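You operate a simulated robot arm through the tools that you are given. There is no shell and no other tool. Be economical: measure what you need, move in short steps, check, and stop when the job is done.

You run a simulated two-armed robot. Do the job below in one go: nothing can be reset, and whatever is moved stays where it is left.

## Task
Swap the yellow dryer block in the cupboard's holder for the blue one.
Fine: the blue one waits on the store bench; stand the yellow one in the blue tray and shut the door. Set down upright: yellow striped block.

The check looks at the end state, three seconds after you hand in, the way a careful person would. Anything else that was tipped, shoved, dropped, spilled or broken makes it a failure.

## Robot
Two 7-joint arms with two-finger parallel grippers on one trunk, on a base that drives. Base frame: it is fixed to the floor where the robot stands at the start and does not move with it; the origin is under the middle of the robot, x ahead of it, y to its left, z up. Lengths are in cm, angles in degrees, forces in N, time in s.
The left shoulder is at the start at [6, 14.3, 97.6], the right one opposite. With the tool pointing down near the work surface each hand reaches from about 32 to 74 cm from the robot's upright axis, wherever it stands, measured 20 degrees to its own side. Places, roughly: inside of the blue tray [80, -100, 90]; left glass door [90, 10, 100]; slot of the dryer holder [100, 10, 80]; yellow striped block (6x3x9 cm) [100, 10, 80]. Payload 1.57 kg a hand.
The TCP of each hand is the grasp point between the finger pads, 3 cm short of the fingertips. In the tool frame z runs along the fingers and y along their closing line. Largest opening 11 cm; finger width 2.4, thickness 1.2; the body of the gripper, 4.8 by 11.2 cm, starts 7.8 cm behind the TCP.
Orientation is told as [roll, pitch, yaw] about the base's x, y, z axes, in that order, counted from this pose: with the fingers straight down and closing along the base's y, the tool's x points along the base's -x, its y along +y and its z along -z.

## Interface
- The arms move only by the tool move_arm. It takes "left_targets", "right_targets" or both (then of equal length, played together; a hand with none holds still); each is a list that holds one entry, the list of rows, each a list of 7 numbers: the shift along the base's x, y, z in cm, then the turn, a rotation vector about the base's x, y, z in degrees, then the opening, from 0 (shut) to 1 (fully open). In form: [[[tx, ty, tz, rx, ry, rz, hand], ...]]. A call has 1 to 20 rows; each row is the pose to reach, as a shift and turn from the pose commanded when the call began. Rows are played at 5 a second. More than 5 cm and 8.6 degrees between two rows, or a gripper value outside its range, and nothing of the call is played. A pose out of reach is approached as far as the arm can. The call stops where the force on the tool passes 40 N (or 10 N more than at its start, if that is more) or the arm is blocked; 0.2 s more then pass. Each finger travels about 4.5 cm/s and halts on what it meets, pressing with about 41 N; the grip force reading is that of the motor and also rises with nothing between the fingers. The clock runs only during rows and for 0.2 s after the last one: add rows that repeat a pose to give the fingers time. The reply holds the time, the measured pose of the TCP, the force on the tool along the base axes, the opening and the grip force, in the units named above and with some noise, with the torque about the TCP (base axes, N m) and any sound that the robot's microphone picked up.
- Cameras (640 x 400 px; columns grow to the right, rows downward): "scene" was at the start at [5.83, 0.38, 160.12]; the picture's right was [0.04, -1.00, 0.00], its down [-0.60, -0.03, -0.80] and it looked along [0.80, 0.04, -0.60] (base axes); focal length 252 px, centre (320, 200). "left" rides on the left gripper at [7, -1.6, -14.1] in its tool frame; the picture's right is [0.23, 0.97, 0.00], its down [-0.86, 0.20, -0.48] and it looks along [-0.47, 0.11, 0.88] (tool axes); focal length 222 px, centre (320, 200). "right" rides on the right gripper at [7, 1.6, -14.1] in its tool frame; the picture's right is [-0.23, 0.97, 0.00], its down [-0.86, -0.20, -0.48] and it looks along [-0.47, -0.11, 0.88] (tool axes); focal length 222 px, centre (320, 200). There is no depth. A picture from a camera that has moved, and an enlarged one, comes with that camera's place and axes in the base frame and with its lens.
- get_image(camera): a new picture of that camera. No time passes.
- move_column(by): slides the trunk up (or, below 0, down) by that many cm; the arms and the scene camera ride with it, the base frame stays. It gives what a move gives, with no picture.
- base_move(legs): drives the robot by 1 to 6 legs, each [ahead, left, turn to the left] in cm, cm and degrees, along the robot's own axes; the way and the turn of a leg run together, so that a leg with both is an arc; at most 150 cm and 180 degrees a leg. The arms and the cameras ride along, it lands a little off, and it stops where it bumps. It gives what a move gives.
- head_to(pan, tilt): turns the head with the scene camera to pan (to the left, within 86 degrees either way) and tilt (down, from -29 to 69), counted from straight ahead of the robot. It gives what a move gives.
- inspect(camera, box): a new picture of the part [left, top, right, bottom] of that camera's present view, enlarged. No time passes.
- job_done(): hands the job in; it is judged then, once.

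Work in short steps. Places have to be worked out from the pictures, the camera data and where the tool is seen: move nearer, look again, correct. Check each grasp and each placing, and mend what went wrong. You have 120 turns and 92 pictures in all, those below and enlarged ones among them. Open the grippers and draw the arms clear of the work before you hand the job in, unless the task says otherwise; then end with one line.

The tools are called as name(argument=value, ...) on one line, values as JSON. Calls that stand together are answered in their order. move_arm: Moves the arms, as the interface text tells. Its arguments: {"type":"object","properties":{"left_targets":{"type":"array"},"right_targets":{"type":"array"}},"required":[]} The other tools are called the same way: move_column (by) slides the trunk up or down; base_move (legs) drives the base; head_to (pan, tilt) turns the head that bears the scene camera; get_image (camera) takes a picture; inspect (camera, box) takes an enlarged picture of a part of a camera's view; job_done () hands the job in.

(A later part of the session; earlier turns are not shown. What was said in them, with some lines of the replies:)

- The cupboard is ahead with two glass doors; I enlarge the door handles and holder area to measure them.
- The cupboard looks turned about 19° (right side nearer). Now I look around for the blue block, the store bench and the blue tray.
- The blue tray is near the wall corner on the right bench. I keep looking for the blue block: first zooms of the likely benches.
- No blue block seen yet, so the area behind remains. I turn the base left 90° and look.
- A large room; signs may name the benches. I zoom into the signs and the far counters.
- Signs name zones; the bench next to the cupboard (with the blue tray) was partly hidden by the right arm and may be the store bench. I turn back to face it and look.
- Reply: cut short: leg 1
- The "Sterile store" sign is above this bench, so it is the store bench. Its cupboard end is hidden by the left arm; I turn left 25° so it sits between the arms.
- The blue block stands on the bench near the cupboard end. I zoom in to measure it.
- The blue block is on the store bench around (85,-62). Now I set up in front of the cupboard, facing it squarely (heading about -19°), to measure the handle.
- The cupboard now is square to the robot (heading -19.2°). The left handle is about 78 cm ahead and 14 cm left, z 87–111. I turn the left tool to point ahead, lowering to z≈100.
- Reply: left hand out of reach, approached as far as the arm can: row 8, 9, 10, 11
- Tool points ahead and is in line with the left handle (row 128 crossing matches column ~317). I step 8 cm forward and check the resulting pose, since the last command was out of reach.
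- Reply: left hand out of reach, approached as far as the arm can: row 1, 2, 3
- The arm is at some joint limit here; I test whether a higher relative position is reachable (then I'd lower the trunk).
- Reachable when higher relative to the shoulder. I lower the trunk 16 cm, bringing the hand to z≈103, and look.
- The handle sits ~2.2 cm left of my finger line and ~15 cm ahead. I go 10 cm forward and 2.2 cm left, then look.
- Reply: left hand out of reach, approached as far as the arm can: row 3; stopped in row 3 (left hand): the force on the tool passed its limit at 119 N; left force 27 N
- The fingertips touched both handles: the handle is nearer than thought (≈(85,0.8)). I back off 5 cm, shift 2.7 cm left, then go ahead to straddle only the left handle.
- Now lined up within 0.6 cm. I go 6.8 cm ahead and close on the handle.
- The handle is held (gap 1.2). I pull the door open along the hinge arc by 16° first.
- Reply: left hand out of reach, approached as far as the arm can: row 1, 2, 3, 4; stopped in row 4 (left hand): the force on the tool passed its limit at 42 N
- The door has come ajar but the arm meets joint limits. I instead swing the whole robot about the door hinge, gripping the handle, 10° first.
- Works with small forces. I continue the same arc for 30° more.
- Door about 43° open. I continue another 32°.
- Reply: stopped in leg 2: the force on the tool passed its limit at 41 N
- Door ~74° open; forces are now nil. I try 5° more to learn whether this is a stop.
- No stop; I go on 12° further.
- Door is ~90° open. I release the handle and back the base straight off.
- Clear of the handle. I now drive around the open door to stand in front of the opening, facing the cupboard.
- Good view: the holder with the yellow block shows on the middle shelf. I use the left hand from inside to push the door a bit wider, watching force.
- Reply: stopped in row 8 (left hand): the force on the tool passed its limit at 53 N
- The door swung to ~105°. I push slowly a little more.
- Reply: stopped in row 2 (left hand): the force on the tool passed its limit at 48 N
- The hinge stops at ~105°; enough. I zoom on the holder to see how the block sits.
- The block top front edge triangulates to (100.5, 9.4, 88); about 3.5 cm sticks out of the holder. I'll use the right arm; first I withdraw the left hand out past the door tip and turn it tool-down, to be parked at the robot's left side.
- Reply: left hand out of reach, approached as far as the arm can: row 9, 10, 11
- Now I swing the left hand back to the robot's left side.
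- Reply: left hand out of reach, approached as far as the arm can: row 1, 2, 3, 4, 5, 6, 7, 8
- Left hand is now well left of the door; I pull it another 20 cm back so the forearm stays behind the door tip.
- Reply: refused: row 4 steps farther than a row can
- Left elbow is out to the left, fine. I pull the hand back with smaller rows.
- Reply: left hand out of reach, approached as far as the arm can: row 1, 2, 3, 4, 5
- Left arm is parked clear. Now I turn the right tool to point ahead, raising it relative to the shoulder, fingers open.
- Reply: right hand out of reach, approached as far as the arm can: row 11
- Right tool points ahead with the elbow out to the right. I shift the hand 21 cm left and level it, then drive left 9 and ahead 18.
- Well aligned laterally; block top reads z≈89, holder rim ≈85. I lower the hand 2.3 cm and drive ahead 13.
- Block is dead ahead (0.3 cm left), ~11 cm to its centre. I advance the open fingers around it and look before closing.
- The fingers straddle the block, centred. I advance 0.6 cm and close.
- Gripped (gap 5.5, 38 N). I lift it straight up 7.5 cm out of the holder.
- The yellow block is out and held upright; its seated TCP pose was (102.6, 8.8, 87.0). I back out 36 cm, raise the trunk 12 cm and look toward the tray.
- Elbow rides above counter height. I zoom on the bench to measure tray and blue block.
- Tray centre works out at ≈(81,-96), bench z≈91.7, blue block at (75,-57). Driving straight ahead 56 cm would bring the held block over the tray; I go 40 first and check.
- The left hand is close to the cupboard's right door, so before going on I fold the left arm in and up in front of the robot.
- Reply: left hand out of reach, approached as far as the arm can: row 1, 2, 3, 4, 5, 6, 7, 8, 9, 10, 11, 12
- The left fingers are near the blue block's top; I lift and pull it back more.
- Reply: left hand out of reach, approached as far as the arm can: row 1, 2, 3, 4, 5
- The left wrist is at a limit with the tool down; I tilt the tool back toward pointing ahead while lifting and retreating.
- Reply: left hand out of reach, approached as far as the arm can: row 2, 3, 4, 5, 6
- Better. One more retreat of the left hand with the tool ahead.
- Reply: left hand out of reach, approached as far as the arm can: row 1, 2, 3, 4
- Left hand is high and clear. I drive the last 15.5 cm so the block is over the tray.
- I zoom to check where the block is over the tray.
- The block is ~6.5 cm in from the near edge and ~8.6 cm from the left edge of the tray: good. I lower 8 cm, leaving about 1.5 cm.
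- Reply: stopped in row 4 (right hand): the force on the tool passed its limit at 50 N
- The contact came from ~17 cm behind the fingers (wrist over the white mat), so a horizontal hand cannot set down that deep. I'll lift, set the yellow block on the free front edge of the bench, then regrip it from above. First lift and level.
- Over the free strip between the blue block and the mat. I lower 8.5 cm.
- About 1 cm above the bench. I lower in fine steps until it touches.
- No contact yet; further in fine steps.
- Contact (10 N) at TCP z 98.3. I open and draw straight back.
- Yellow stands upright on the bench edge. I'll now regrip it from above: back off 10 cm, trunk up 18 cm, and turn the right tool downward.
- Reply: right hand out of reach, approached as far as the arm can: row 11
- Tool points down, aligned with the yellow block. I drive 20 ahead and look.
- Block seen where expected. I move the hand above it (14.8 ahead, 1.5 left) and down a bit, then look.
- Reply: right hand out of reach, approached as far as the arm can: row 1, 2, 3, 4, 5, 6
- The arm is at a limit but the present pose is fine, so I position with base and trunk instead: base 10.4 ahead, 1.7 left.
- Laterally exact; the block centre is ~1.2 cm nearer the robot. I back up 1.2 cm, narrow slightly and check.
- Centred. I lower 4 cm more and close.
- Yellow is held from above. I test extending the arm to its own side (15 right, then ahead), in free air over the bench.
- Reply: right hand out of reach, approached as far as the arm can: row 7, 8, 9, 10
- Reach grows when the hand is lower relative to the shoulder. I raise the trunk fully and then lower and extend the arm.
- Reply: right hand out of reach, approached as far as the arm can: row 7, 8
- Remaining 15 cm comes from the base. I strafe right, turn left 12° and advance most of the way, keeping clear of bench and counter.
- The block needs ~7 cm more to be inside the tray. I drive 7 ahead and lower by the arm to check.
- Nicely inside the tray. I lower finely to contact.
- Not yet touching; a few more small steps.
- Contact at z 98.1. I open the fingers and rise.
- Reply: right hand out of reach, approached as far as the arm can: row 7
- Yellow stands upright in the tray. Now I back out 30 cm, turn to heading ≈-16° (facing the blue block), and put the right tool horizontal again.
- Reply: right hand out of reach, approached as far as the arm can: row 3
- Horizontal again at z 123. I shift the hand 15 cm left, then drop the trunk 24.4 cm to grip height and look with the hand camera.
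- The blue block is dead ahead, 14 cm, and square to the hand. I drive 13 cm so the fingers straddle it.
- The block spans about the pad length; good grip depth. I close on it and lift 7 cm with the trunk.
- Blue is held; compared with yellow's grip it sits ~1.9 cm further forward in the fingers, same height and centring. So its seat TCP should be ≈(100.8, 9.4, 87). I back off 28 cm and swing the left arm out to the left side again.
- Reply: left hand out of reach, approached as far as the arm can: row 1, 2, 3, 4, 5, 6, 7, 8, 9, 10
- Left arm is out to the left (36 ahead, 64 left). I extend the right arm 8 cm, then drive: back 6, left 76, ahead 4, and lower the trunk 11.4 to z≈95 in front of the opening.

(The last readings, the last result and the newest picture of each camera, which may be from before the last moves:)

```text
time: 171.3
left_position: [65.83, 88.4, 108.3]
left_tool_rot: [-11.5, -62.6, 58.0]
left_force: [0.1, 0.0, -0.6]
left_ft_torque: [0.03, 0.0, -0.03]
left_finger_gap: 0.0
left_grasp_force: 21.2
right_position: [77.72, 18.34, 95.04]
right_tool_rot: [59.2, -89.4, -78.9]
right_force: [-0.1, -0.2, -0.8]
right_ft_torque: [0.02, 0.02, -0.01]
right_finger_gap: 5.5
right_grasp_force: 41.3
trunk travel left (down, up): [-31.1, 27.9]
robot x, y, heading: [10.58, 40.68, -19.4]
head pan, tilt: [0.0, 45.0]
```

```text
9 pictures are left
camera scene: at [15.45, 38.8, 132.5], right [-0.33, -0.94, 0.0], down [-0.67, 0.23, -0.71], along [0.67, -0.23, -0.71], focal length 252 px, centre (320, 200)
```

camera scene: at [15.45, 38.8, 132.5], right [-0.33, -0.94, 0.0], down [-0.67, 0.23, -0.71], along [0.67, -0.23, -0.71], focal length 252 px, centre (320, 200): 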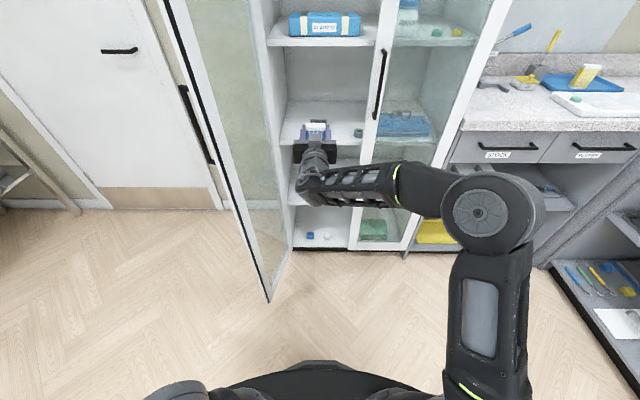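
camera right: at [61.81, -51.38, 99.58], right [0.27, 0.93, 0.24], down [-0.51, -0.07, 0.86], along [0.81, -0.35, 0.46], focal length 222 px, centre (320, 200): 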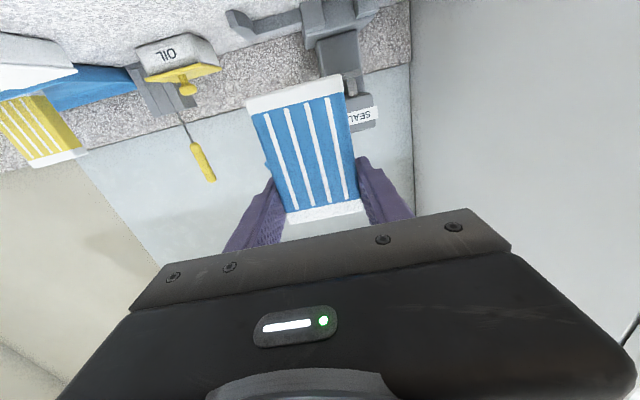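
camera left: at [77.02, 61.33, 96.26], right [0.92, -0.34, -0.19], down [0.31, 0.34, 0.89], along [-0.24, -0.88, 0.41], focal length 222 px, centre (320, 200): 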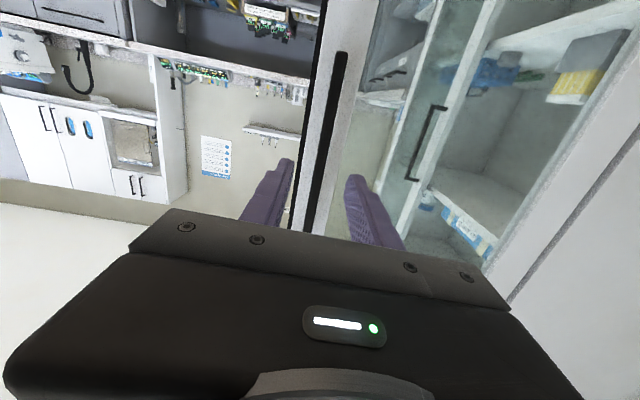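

All well placed; the seat is 24.7 ahead and 0.9 right of the hand. I drive 16 ahead with 0.8 right and read the pose.

base_move(legs=[[16, -0.8, 0.6]])

get_image(camera="right")

```text
time: 172.8
left_position: [80.15, 83.03, 108.31]
left_tool_rot: [-11.5, -62.7, 58.7]
left_force: [0.3, 0.7, -0.4]
left_ft_torque: [0.01, -0.01, -0.01]
left_finger_gap: 0.02
left_grasp_force: 21.3
right_position: [93.03, 13.19, 94.85]
right_tool_rot: [55.2, -89.4, -74.0]
right_force: [-0.6, 0.3, -0.4]
right_ft_torque: [0.04, 0.01, 0.02]
right_finger_gap: 5.53
right_grasp_force: 40.8
trunk travel left (down, up): [-31.1, 27.9]
robot x, y, heading: [25.48, 34.33, -18.6]
head pan, tilt: [0.0, 45.0]
```

```text
8 pictures are left
camera right: at [80.19, 19.31, 88.05], right [0.31, 0.92, 0.24], down [-0.51, -0.04, 0.86], along [0.8, -0.39, 0.46], focal length 222 px, centre (320, 200)
```

right: 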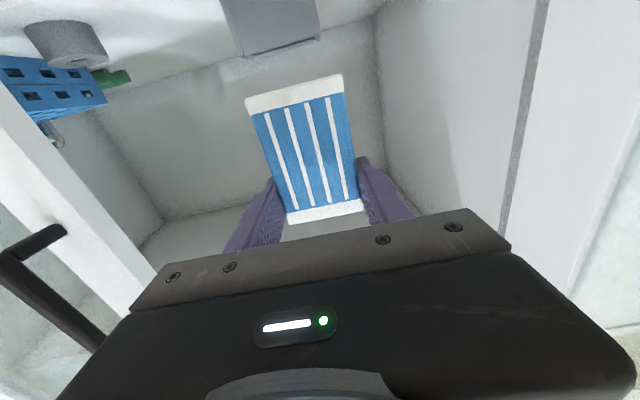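

Remaining: 8.6 ahead, 1.0 right. I use the base for it, then fine-tune by arm.

base_move(legs=[[8.3, -1.0, 0]])

move_arm(right_targets=[[[0, 0, 0, 0, 0, 0, 0.4]]])

```text
time: 173.8
left_position: [87.86, 79.36, 108.23]
left_tool_rot: [-11.4, -62.6, 58.5]
left_force: [0.1, -0.3, 0.0]
left_ft_torque: [0.02, 0.01, 0.01]
left_finger_gap: 0.01
left_grasp_force: 21.3
right_position: [100.85, 9.51, 94.88]
right_tool_rot: [53.6, -89.4, -72.4]
right_force: [-0.9, 0.1, -0.8]
right_ft_torque: [-0.02, -0.01, 0.0]
right_finger_gap: 5.54
right_grasp_force: 41.3
trunk travel left (down, up): [-31.1, 27.9]
robot x, y, heading: [33.31, 31.21, -18.8]
head pan, tilt: [0.0, 45.0]
```

```text
time: 174.2
left_position: [87.91, 79.36, 108.23]
left_tool_rot: [-11.6, -62.7, 58.5]
left_force: [0.1, 0.2, 0.3]
left_ft_torque: [-0.02, -0.01, 0.03]
left_finger_gap: 0.0
left_grasp_force: 21.3
right_position: [100.56, 9.44, 94.92]
right_tool_rot: [56.0, -89.3, -74.7]
right_force: [0.1, -0.4, -1.1]
right_ft_torque: [0.01, 0.01, 0.02]
right_finger_gap: 5.53
right_grasp_force: 41.1
trunk travel left (down, up): [-31.1, 27.9]
robot x, y, heading: [33.05, 30.84, -18.8]
head pan, tilt: [0.0, 45.0]
```

On target within ~0.1 cm. I look at block versus holder before inserting.

get_image(camera="right")

inspect(camera="scene", box=[240, 60, 400, 180])

```text
7 pictures are left
camera right: at [87.8, 15.64, 88.06], right [0.31, 0.92, 0.24], down [-0.52, -0.04, 0.86], along [0.8, -0.39, 0.46], focal length 222 px, centre (320, 200)
```

right: 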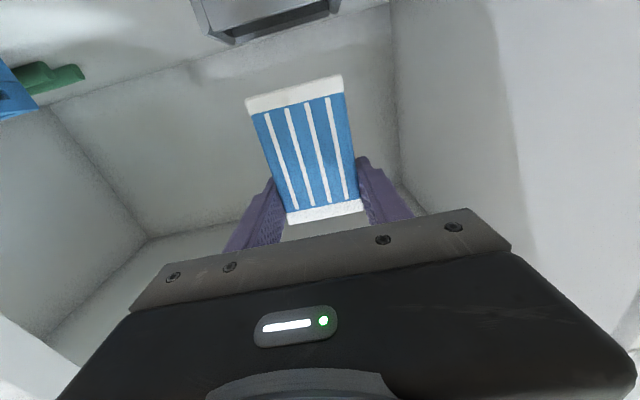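

```text
3.33 times, centred on (320, 120) of scene
camera zoom: at [38.2, 29.23, 132.49], right [-0.32, -0.95, 0.0], down [-0.67, 0.23, -0.71], along [0.67, -0.23, -0.71], focal length 839 px, centre (320, 467)
```

zoom: 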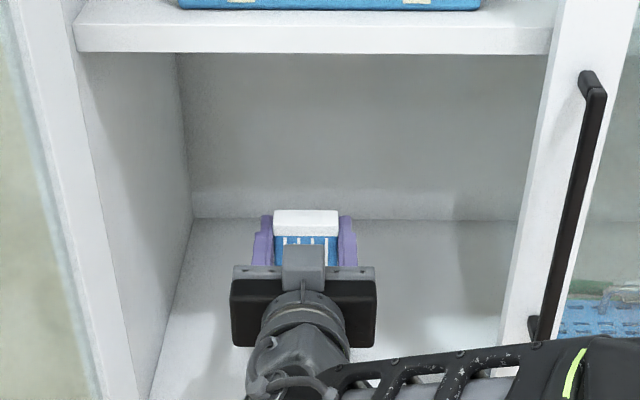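

Relative offsets of block and holder match the yellow's removal picture within ~0.2 cm. I lower slowly 5 cm into the slot, force-limited.

move_arm(right_targets=[[[0.1, 0, -1, 0, 0, 0, 0.4], [0.1, 0, -2, 0, 0, 0, 0.4], [0.1, 0, -2.6, 0, 0, 0, 0.4], [0.1, 0, -3.2, 0, 0, 0, 0.4], [0.1, 0, -3.7, 0, 0, 0, 0.4], [0.1, 0, -4.2, 0, 0, 0, 0.4], [0.1, 0, -4.7, 0, 0, 0, 0.4], [0.1, 0, -5.2, 0, 0, 0, 0.4]]])

```text
time: 176.0
left_position: [87.84, 79.4, 108.39]
left_tool_rot: [-11.6, -62.6, 58.7]
left_force: [0.1, 0.5, 0.3]
left_ft_torque: [-0.01, 0.03, 0.02]
left_finger_gap: 0.02
left_grasp_force: 21.3
right_position: [100.74, 9.51, 89.84]
right_tool_rot: [53.7, -89.3, -72.7]
right_force: [0.6, 0.3, -1.3]
right_ft_torque: [0.03, 0.01, -0.01]
right_finger_gap: 5.55
right_grasp_force: 40.8
trunk travel left (down, up): [-31.1, 27.9]
robot x, y, heading: [33.38, 30.89, -18.9]
head pan, tilt: [0.0, 45.0]
```

No resistance and the bottom is already below the rim level. I continue to seat it.

move_arm(right_targets=[[[0, 0, -0.5, 0, 0, 0, 0.4], [0, 0, -1, 0, 0, 0, 0.4], [0, 0, -1.5, 0, 0, 0, 0.4], [0, 0, -2, 0, 0, 0, 0.4], [0, 0, -2.3, 0, 0, 0, 0.4], [0, 0, -2.6, 0, 0, 0, 0.4]]])

get_image(camera="right")

```text
time: 177.4
left_position: [87.83, 79.46, 108.47]
left_tool_rot: [-11.8, -62.7, 58.8]
left_force: [-0.3, -0.1, 0.2]
left_ft_torque: [-0.01, -0.01, 0.0]
left_finger_gap: 0.0
left_grasp_force: 21.2
right_position: [100.8, 9.61, 87.51]
right_tool_rot: [87.8, -89.5, -106.4]
right_force: [0.9, -0.4, 6.6]
right_ft_torque: [-0.19, 0.09, 0.03]
right_finger_gap: 5.54
right_grasp_force: 40.9
trunk travel left (down, up): [-31.1, 27.9]
robot x, y, heading: [33.02, 30.92, -19.0]
head pan, tilt: [0.0, 45.0]
```

```text
5 pictures are left
camera right: at [87.96, 15.72, 80.45], right [0.31, 0.92, 0.24], down [-0.52, -0.04, 0.85], along [0.8, -0.39, 0.46], focal length 222 px, centre (320, 200)
```

right: 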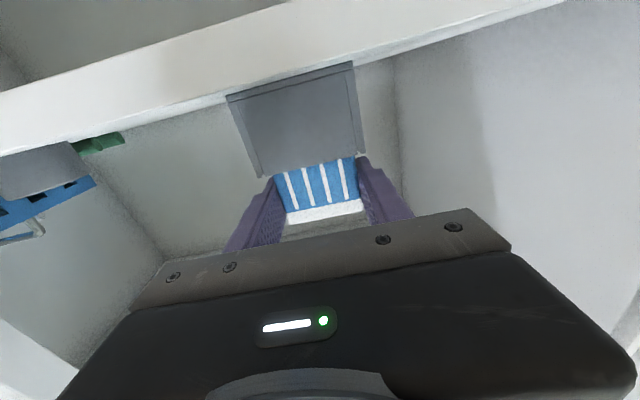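

Seated: floor contact (6.6 N) at z 87.5, same exposure as before. I open the fingers and back the base out.

move_arm(right_targets=[[[0, 0, 0.1, 0, 0, 0, 0.5], [0, 0, 0.2, 0, 0, 0, 0.65], [0, 0, 0.2, 0, 0, 0, 0.72], [0, 0, 0.2, 0, 0, 0, 0.72], [0, 0, 0.2, 0, 0, 0, 0.72]]])

base_move(legs=[[-36, 0, 0]])

get_image(camera="scene")

```text
time: 178.6
left_position: [87.76, 79.3, 108.33]
left_tool_rot: [-11.7, -62.6, 58.7]
left_force: [1.0, -0.5, -0.2]
left_ft_torque: [0.05, 0.03, -0.01]
left_finger_gap: 0.0
left_grasp_force: 21.3
right_position: [100.8, 9.43, 87.34]
right_tool_rot: [56.5, -89.4, -75.3]
right_force: [0.3, -0.4, -0.6]
right_ft_torque: [-0.02, 0.02, 0.01]
right_finger_gap: 7.91
right_grasp_force: 0.1
trunk travel left (down, up): [-31.1, 27.9]
robot x, y, heading: [33.33, 30.89, -18.3]
head pan, tilt: [0.0, 45.0]
```

```text
time: 181.0
left_position: [53.17, 91.06, 108.38]
left_tool_rot: [-11.5, -62.7, 58.7]
left_force: [0.1, -0.3, 0.1]
left_ft_torque: [0.0, 0.0, 0.01]
left_finger_gap: 0.0
left_grasp_force: 21.7
right_position: [66.35, 21.21, 87.39]
right_tool_rot: [57.7, -89.4, -76.4]
right_force: [0.3, -0.2, -0.5]
right_ft_torque: [-0.03, 0.0, 0.02]
right_finger_gap: 7.92
right_grasp_force: 0.1
trunk travel left (down, up): [-31.1, 27.9]
robot x, y, heading: [-1.05, 42.63, -18.2]
head pan, tilt: [0.0, 45.0]
```

```text
4 pictures are left
camera scene: at [3.71, 40.78, 132.5], right [-0.32, -0.95, 0.0], down [-0.67, 0.22, -0.71], along [0.67, -0.22, -0.71], focal length 252 px, centre (320, 200)
```

scene: 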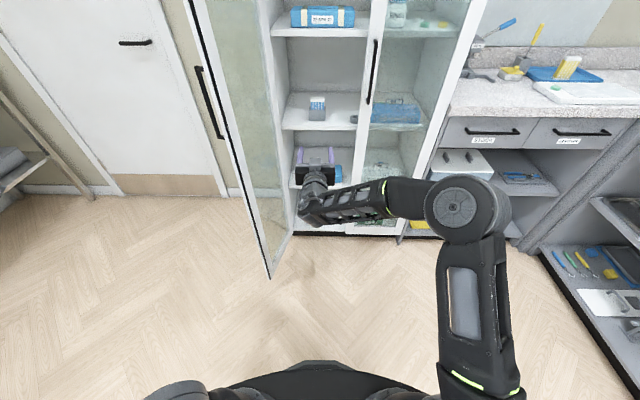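

Blue stands in the holder, yellow upright in the tray. Now to shut the door: I'll push its stile (below the handle) with the closed right fingers while swinging the base about the hinge. First close right fingers, back off 25, fold the left arm forward, trunk down 8.

base_move(legs=[[-25, 0, 0]])

move_arm(left_targets=[[[-0.5, -3.9, 0, 0, 0, -5, 0], [-1, -7.7, 0, 0, 0, -10, 0], [-1.5, -11.6, 0, 0, 0, -15, 0], [-2, -15.4, 0, 0, 0, -20, 0], [-2.5, -19.3, 0, 0, 0, -26, 0], [-3, -23.1, 0, 0, 0, -31, 0], [-3.5, -27, 0, 0, 0, -36, 0], [-4, -30.8, 0, 0, 0, -41, 0], [-4.5, -34.7, 0, 0, 0, -46, 0], [-5, -38.5, 0, 0, 0, -52, 0], [-5.5, -42.4, 0, 0, 0, -57, 0]]], right_targets=[[[0, 0, 0, 0, 0, 0, 0.5], [0, 0, 0, 0, 0, 0, 0.3], [0, 0, 0, 0, 0, 0, 0.1], [0, 0, 0, 0, 0, 0, 0], [0, 0, 0, 0, 0, 0, 0], [0, 0, 0, 0, 0, 0, 0], [0, 0, 0, 0, 0, 0, 0], [0, 0, 0, 0, 0, 0, 0], [0, 0, 0, 0, 0, 0, 0], [0, 0, 0, 0, 0, 0, 0], [0, 0, 0, 0, 0, 0, 0]]])

move_column(by=-7.5)

```text
time: 182.8
left_position: [29.58, 98.95, 108.23]
left_tool_rot: [-11.7, -62.6, 59.0]
left_force: [-0.5, -0.4, -0.9]
left_ft_torque: [-0.02, 0.04, 0.0]
left_finger_gap: 0.01
left_grasp_force: 21.8
right_position: [42.77, 29.05, 87.43]
right_tool_rot: [58.7, -89.4, -77.3]
right_force: [0.3, 0.5, 0.7]
right_ft_torque: [-0.03, 0.02, 0.01]
right_finger_gap: 7.92
right_grasp_force: 0.1
trunk travel left (down, up): [-31.1, 27.9]
robot x, y, heading: [-24.36, 49.81, -18.5]
head pan, tilt: [0.0, 45.0]
```

```text
time: 185.2
left_position: [25.54, 55.64, 107.86]
left_tool_rot: [-11.7, -62.7, 1.7]
left_force: [0.5, -1.1, -0.3]
left_ft_torque: [0.01, -0.01, 0.01]
left_finger_gap: 0.0
left_grasp_force: 20.9
left hand out of reach, approached as far as the arm can: row 1, 2, 3, 4, 5, 6, 7, 8, 9, 10, 11
right_position: [43.03, 29.13, 87.32]
right_tool_rot: [57.9, -89.3, -76.6]
right_force: [0.0, -0.4, 0.1]
right_ft_torque: [-0.04, 0.01, 0.01]
right_finger_gap: 0.0
right_grasp_force: 21.3
trunk travel left (down, up): [-31.1, 27.9]
robot x, y, heading: [-25.01, 50.09, -18.4]
head pan, tilt: [0.0, 45.0]
```

```text
time: 186.3
left_position: [25.35, 55.67, 100.43]
left_tool_rot: [-11.6, -62.6, 1.9]
left_force: [-0.5, 0.0, 0.6]
left_ft_torque: [-0.02, 0.01, 0.03]
left_finger_gap: 0.0
left_grasp_force: 21.0
right_position: [42.81, 29.16, 79.81]
right_tool_rot: [59.3, -89.4, -77.7]
right_force: [0.9, 0.0, 0.2]
right_ft_torque: [0.01, 0.0, 0.04]
right_finger_gap: 0.0
right_grasp_force: 22.1
trunk travel left (down, up): [-23.6, 35.4]
robot x, y, heading: [-24.66, 49.94, -18.3]
head pan, tilt: [0.0, 45.0]
```

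Arms are set. I drive around to the outer side of the open door.

base_move(legs=[[0, 92, 0], [0, 0, -77], [0, 74.7, 0]])

get_image(camera="scene")

```text
time: 198.1
left_position: [93.42, 80.49, 100.45]
left_tool_rot: [-11.6, -62.6, -76.6]
left_force: [0.0, 0.5, -0.5]
left_ft_torque: [-0.01, -0.02, 0.03]
left_finger_gap: 0.01
left_grasp_force: 21.9
right_position: [70.93, 58.01, 79.85]
right_tool_rot: [58.0, -89.4, -154.9]
right_force: [-0.3, 0.1, -0.5]
right_ft_torque: [-0.01, -0.03, -0.02]
right_finger_gap: 0.0
right_grasp_force: 21.3
trunk travel left (down, up): [-23.6, 35.4]
robot x, y, heading: [77.63, 128.66, -96.2]
head pan, tilt: [0.0, 45.0]
```

```text
3 pictures are left
camera scene: at [77.42, 123.39, 124.99], right [-0.99, 0.12, 0.0], down [0.08, 0.7, -0.71], along [-0.08, -0.7, -0.71], focal length 252 px, centre (320, 200)
```

scene: 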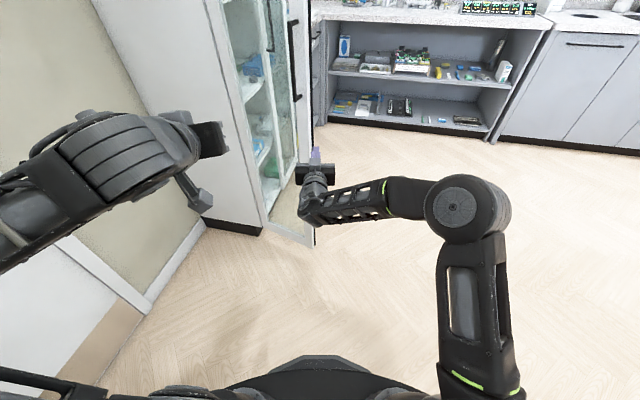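

Door tip is at ≈(70,45), ~104° open; my fingers at (70.6,55) would barely meet its edge. I shift 4.5 left, 9.5 ahead, then begin the closing arc about the hinge (40°).

base_move(legs=[[0, 4.5, 0], [9.5, 0, 0], [8.97, -30.5, 20], [8.97, -30.5, 20]])

get_image(camera="scene")

```text
time: 203.2
left_position: [69.12, 60.4, 100.41]
left_tool_rot: [-11.6, -62.7, -36.6]
left_force: [-0.3, 0.5, 0.2]
left_ft_torque: [-0.03, -0.01, 0.01]
left_finger_gap: 0.0
left_grasp_force: 21.2
right_position: [66.35, 28.8, 79.81]
right_tool_rot: [58.3, -89.4, -115.3]
right_force: [-0.8, -0.4, -0.1]
right_ft_torque: [0.01, 0.01, -0.03]
right_finger_gap: 0.0
right_grasp_force: 21.8
trunk travel left (down, up): [-23.6, 35.4]
robot x, y, heading: [26.35, 87.41, -57.0]
head pan, tilt: [0.0, 45.0]
```

```text
2 pictures are left
camera scene: at [29.39, 83.05, 124.99], right [-0.84, -0.55, 0.0], down [-0.39, 0.59, -0.71], along [0.39, -0.59, -0.71], focal length 252 px, centre (320, 200)
```

scene: 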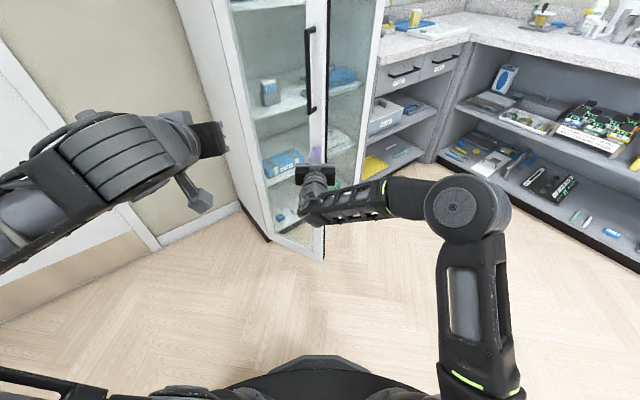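

The door follows. About 64° remain; I continue 54° along the arc.

base_move(legs=[[8.07, -27.4, 18], [8.07, -27.4, 18], [8.07, -27.4, 18]])

```text
time: 208.3
left_position: [54.11, 25.52, 100.42]
left_tool_rot: [-11.6, -62.5, 16.9]
left_force: [-0.1, -1.0, -0.2]
left_ft_torque: [0.02, -0.01, 0.02]
left_finger_gap: 0.0
left_grasp_force: 21.4
right_position: [77.78, 4.55, 79.82]
right_tool_rot: [58.3, -89.4, -61.9]
right_force: [-0.3, 0.4, 0.2]
right_ft_torque: [0.02, -0.01, -0.01]
right_finger_gap: 0.02
right_grasp_force: 21.6
trunk travel left (down, up): [-23.6, 35.4]
robot x, y, heading: [7.09, 7.46, -3.2]
head pan, tilt: [0.0, 45.0]
```

About 12° left. I continue 8°, then small arcs.

base_move(legs=[[3.59, -12.2, 8], [1.35, -4.57, 3]])

```text
time: 210.1
left_position: [55.3, 17.58, 100.47]
left_tool_rot: [-11.6, -62.6, 27.7]
left_force: [0.5, -0.5, -0.1]
left_ft_torque: [0.0, 0.0, 0.05]
left_finger_gap: 0.0
left_grasp_force: 21.8
right_position: [82.52, 1.37, 79.81]
right_tool_rot: [58.3, -89.4, -50.9]
right_force: [0.2, 0.6, -0.3]
right_ft_torque: [0.01, -0.02, 0.02]
right_finger_gap: 0.02
right_grasp_force: 21.1
trunk travel left (down, up): [-23.6, 35.4]
robot x, y, heading: [12.83, -9.02, 7.6]
head pan, tilt: [0.0, 45.0]
```

No contact force yet; tips about 2–3 cm from the closed plane. I continue in small arcs.

base_move(legs=[[1.35, -4.57, 3]])

inspect(camera="scene", box=[180, 40, 440, 240])

```text
time: 211.0
left_position: [55.85, 15.38, 100.51]
left_tool_rot: [-11.5, -62.6, 31.0]
left_force: [-0.7, -0.6, 0.6]
left_ft_torque: [0.02, 0.05, -0.02]
left_finger_gap: 0.0
left_grasp_force: 21.1
right_position: [84.05, 0.71, 79.81]
right_tool_rot: [58.4, -89.4, -48.1]
right_force: [-0.3, -0.6, 0.4]
right_ft_torque: [-0.03, 0.02, 0.0]
right_finger_gap: 0.0
right_grasp_force: 21.9
trunk travel left (down, up): [-23.6, 35.4]
robot x, y, heading: [14.79, -13.83, 10.6]
head pan, tilt: [0.0, 45.0]
```

```text
2.00 times, centred on (310, 140) of scene
camera zoom: at [19.75, -12.71, 124.99], right [0.18, -0.98, 0.0], down [-0.69, -0.13, -0.71], along [0.69, 0.13, -0.71], focal length 503 px, centre (340, 320)
```

zoom: 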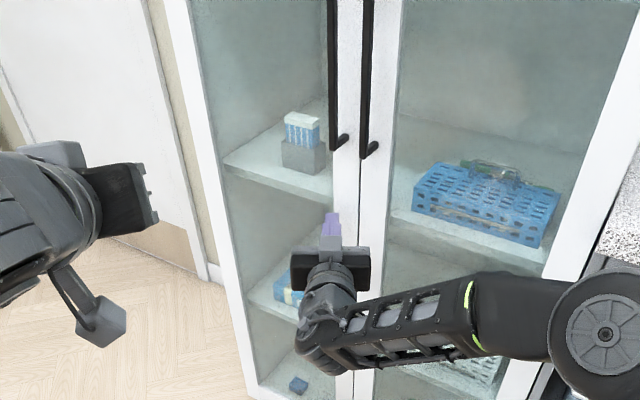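

Nearly shut. I push with the arm along the cupboard normal in 0.4 cm rows until it resists.

move_arm(right_targets=[[[0.4, -0.1, 0, 0, 0, 0, 0], [0.8, -0.25, 0, 0, 0, 0, 0], [1.2, -0.4, 0, 0, 0, 0, 0], [1.6, -0.5, 0, 0, 0, 0, 0], [2.0, -0.65, 0, 0, 0, 0, 0], [2.4, -0.8, 0, 0, 0, 0, 0], [2.8, -0.9, 0, 0, 0, 0, 0]]])

```text
time: 212.1
left_position: [55.65, 15.31, 100.4]
left_tool_rot: [-11.8, -62.7, 30.8]
left_force: [0.4, 0.6, 0.0]
left_ft_torque: [0.01, -0.01, -0.04]
left_finger_gap: 0.0
left_grasp_force: 21.3
right_position: [84.97, 0.53, 79.76]
right_tool_rot: [47.5, -89.3, -36.7]
right_force: [-18.1, -6.7, 3.1]
right_ft_torque: [0.01, -0.29, -0.32]
right_finger_gap: 0.02
right_grasp_force: 20.9
trunk travel left (down, up): [-23.6, 35.4]
robot x, y, heading: [14.14, -13.96, 10.6]
head pan, tilt: [0.0, 45.0]
stopped in row 5 (right hand): the force on the tool passed its limit at 45 N (the readings are from after the stop); the commanded pose is now the measured one
```

Firm resistance at the closed plane: shut. I draw back 30 cm and take a picture of the result.

base_move(legs=[[-35, 0, 0]])

head_to(pan=-27, tilt=33)

get_image(camera="scene")

```text
time: 214.3
left_position: [21.49, 9.19, 100.42]
left_tool_rot: [-11.6, -62.6, 31.3]
left_force: [0.9, -0.2, -0.3]
left_ft_torque: [0.01, 0.0, 0.01]
left_finger_gap: 0.02
left_grasp_force: 21.1
right_position: [51.1, -5.59, 79.56]
right_tool_rot: [35.6, -89.2, -24.6]
right_force: [-0.1, -0.3, 0.3]
right_ft_torque: [-0.02, 0.01, 0.03]
right_finger_gap: 0.0
right_grasp_force: 21.6
trunk travel left (down, up): [-23.6, 35.4]
robot x, y, heading: [-19.52, -20.09, 11.0]
head pan, tilt: [0.0, 45.0]
```

```text
time: 215.2
left_position: [21.6, 9.12, 100.56]
left_tool_rot: [-11.7, -62.6, 31.3]
left_force: [0.5, 0.0, 0.0]
left_ft_torque: [-0.03, -0.01, -0.01]
left_finger_gap: 0.01
left_grasp_force: 21.4
right_position: [51.09, -5.6, 79.7]
right_tool_rot: [35.8, -89.3, -24.5]
right_force: [-0.4, 0.9, -0.5]
right_ft_torque: [0.03, 0.02, -0.01]
right_finger_gap: 0.02
right_grasp_force: 21.3
trunk travel left (down, up): [-23.6, 35.4]
robot x, y, heading: [-19.26, -20.11, 10.7]
head pan, tilt: [-27.0, 33.0]
```

```text
0 pictures are left
camera scene: at [-13.81, -23.19, 126.78], right [-0.27, -0.96, 0.0], down [-0.52, 0.15, -0.84], along [0.81, -0.23, -0.55], focal length 252 px, centre (320, 200)
```

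scene: 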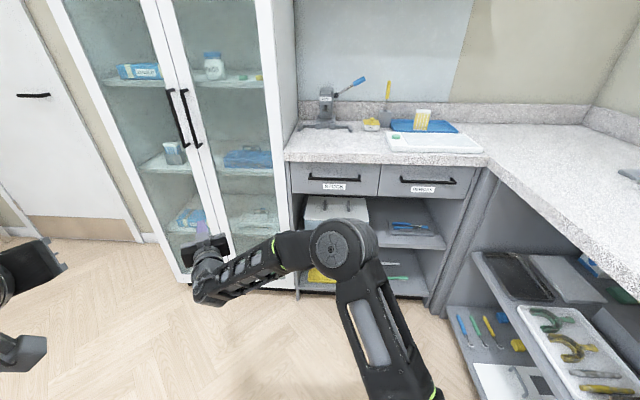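

The door is shut with the handles level, blue is in the holder and yellow stands in the tray. I open both grippers in the free space, then hand in.

move_arm(left_targets=[[[0, 0, 0, 0, 0, 0, 0.5], [0, 0, 0, 0, 0, 0, 0.8], [0, 0, 0, 0, 0, 0, 0.8], [0, 0, 0, 0, 0, 0, 0.8], [0, 0, 0, 0, 0, 0, 0.8], [0, 0, 0, 0, 0, 0, 0.8]]], right_targets=[[[0, 0, 0, 0, 0, 0, 0.5], [0, 0, 0, 0, 0, 0, 0.8], [0, 0, 0, 0, 0, 0, 0.8], [0, 0, 0, 0, 0, 0, 0.8], [0, 0, 0, 0, 0, 0, 0.8], [0, 0, 0, 0, 0, 0, 0.8]]])

job_done()

```text
time: 216.6
left_position: [21.51, 9.25, 100.45]
left_tool_rot: [-11.7, -62.7, 31.2]
left_force: [0.3, -0.4, -0.2]
left_ft_torque: [0.0, -0.04, -0.02]
left_finger_gap: 8.81
left_grasp_force: 0.0
right_position: [51.24, -5.65, 79.65]
right_tool_rot: [35.6, -89.3, -24.5]
right_force: [0.1, 0.2, -0.6]
right_ft_torque: [-0.01, -0.01, -0.03]
right_finger_gap: 8.78
right_grasp_force: 0.0
trunk travel left (down, up): [-23.6, 35.4]
robot x, y, heading: [-19.91, -20.32, 10.9]
head pan, tilt: [-27.0, 33.0]
```

```text
The job is handed in.
```

The blue block is in the cupboard's holder, the yellow striped block stands upright in the blue tray, the door is shut, and I have handed the job in.
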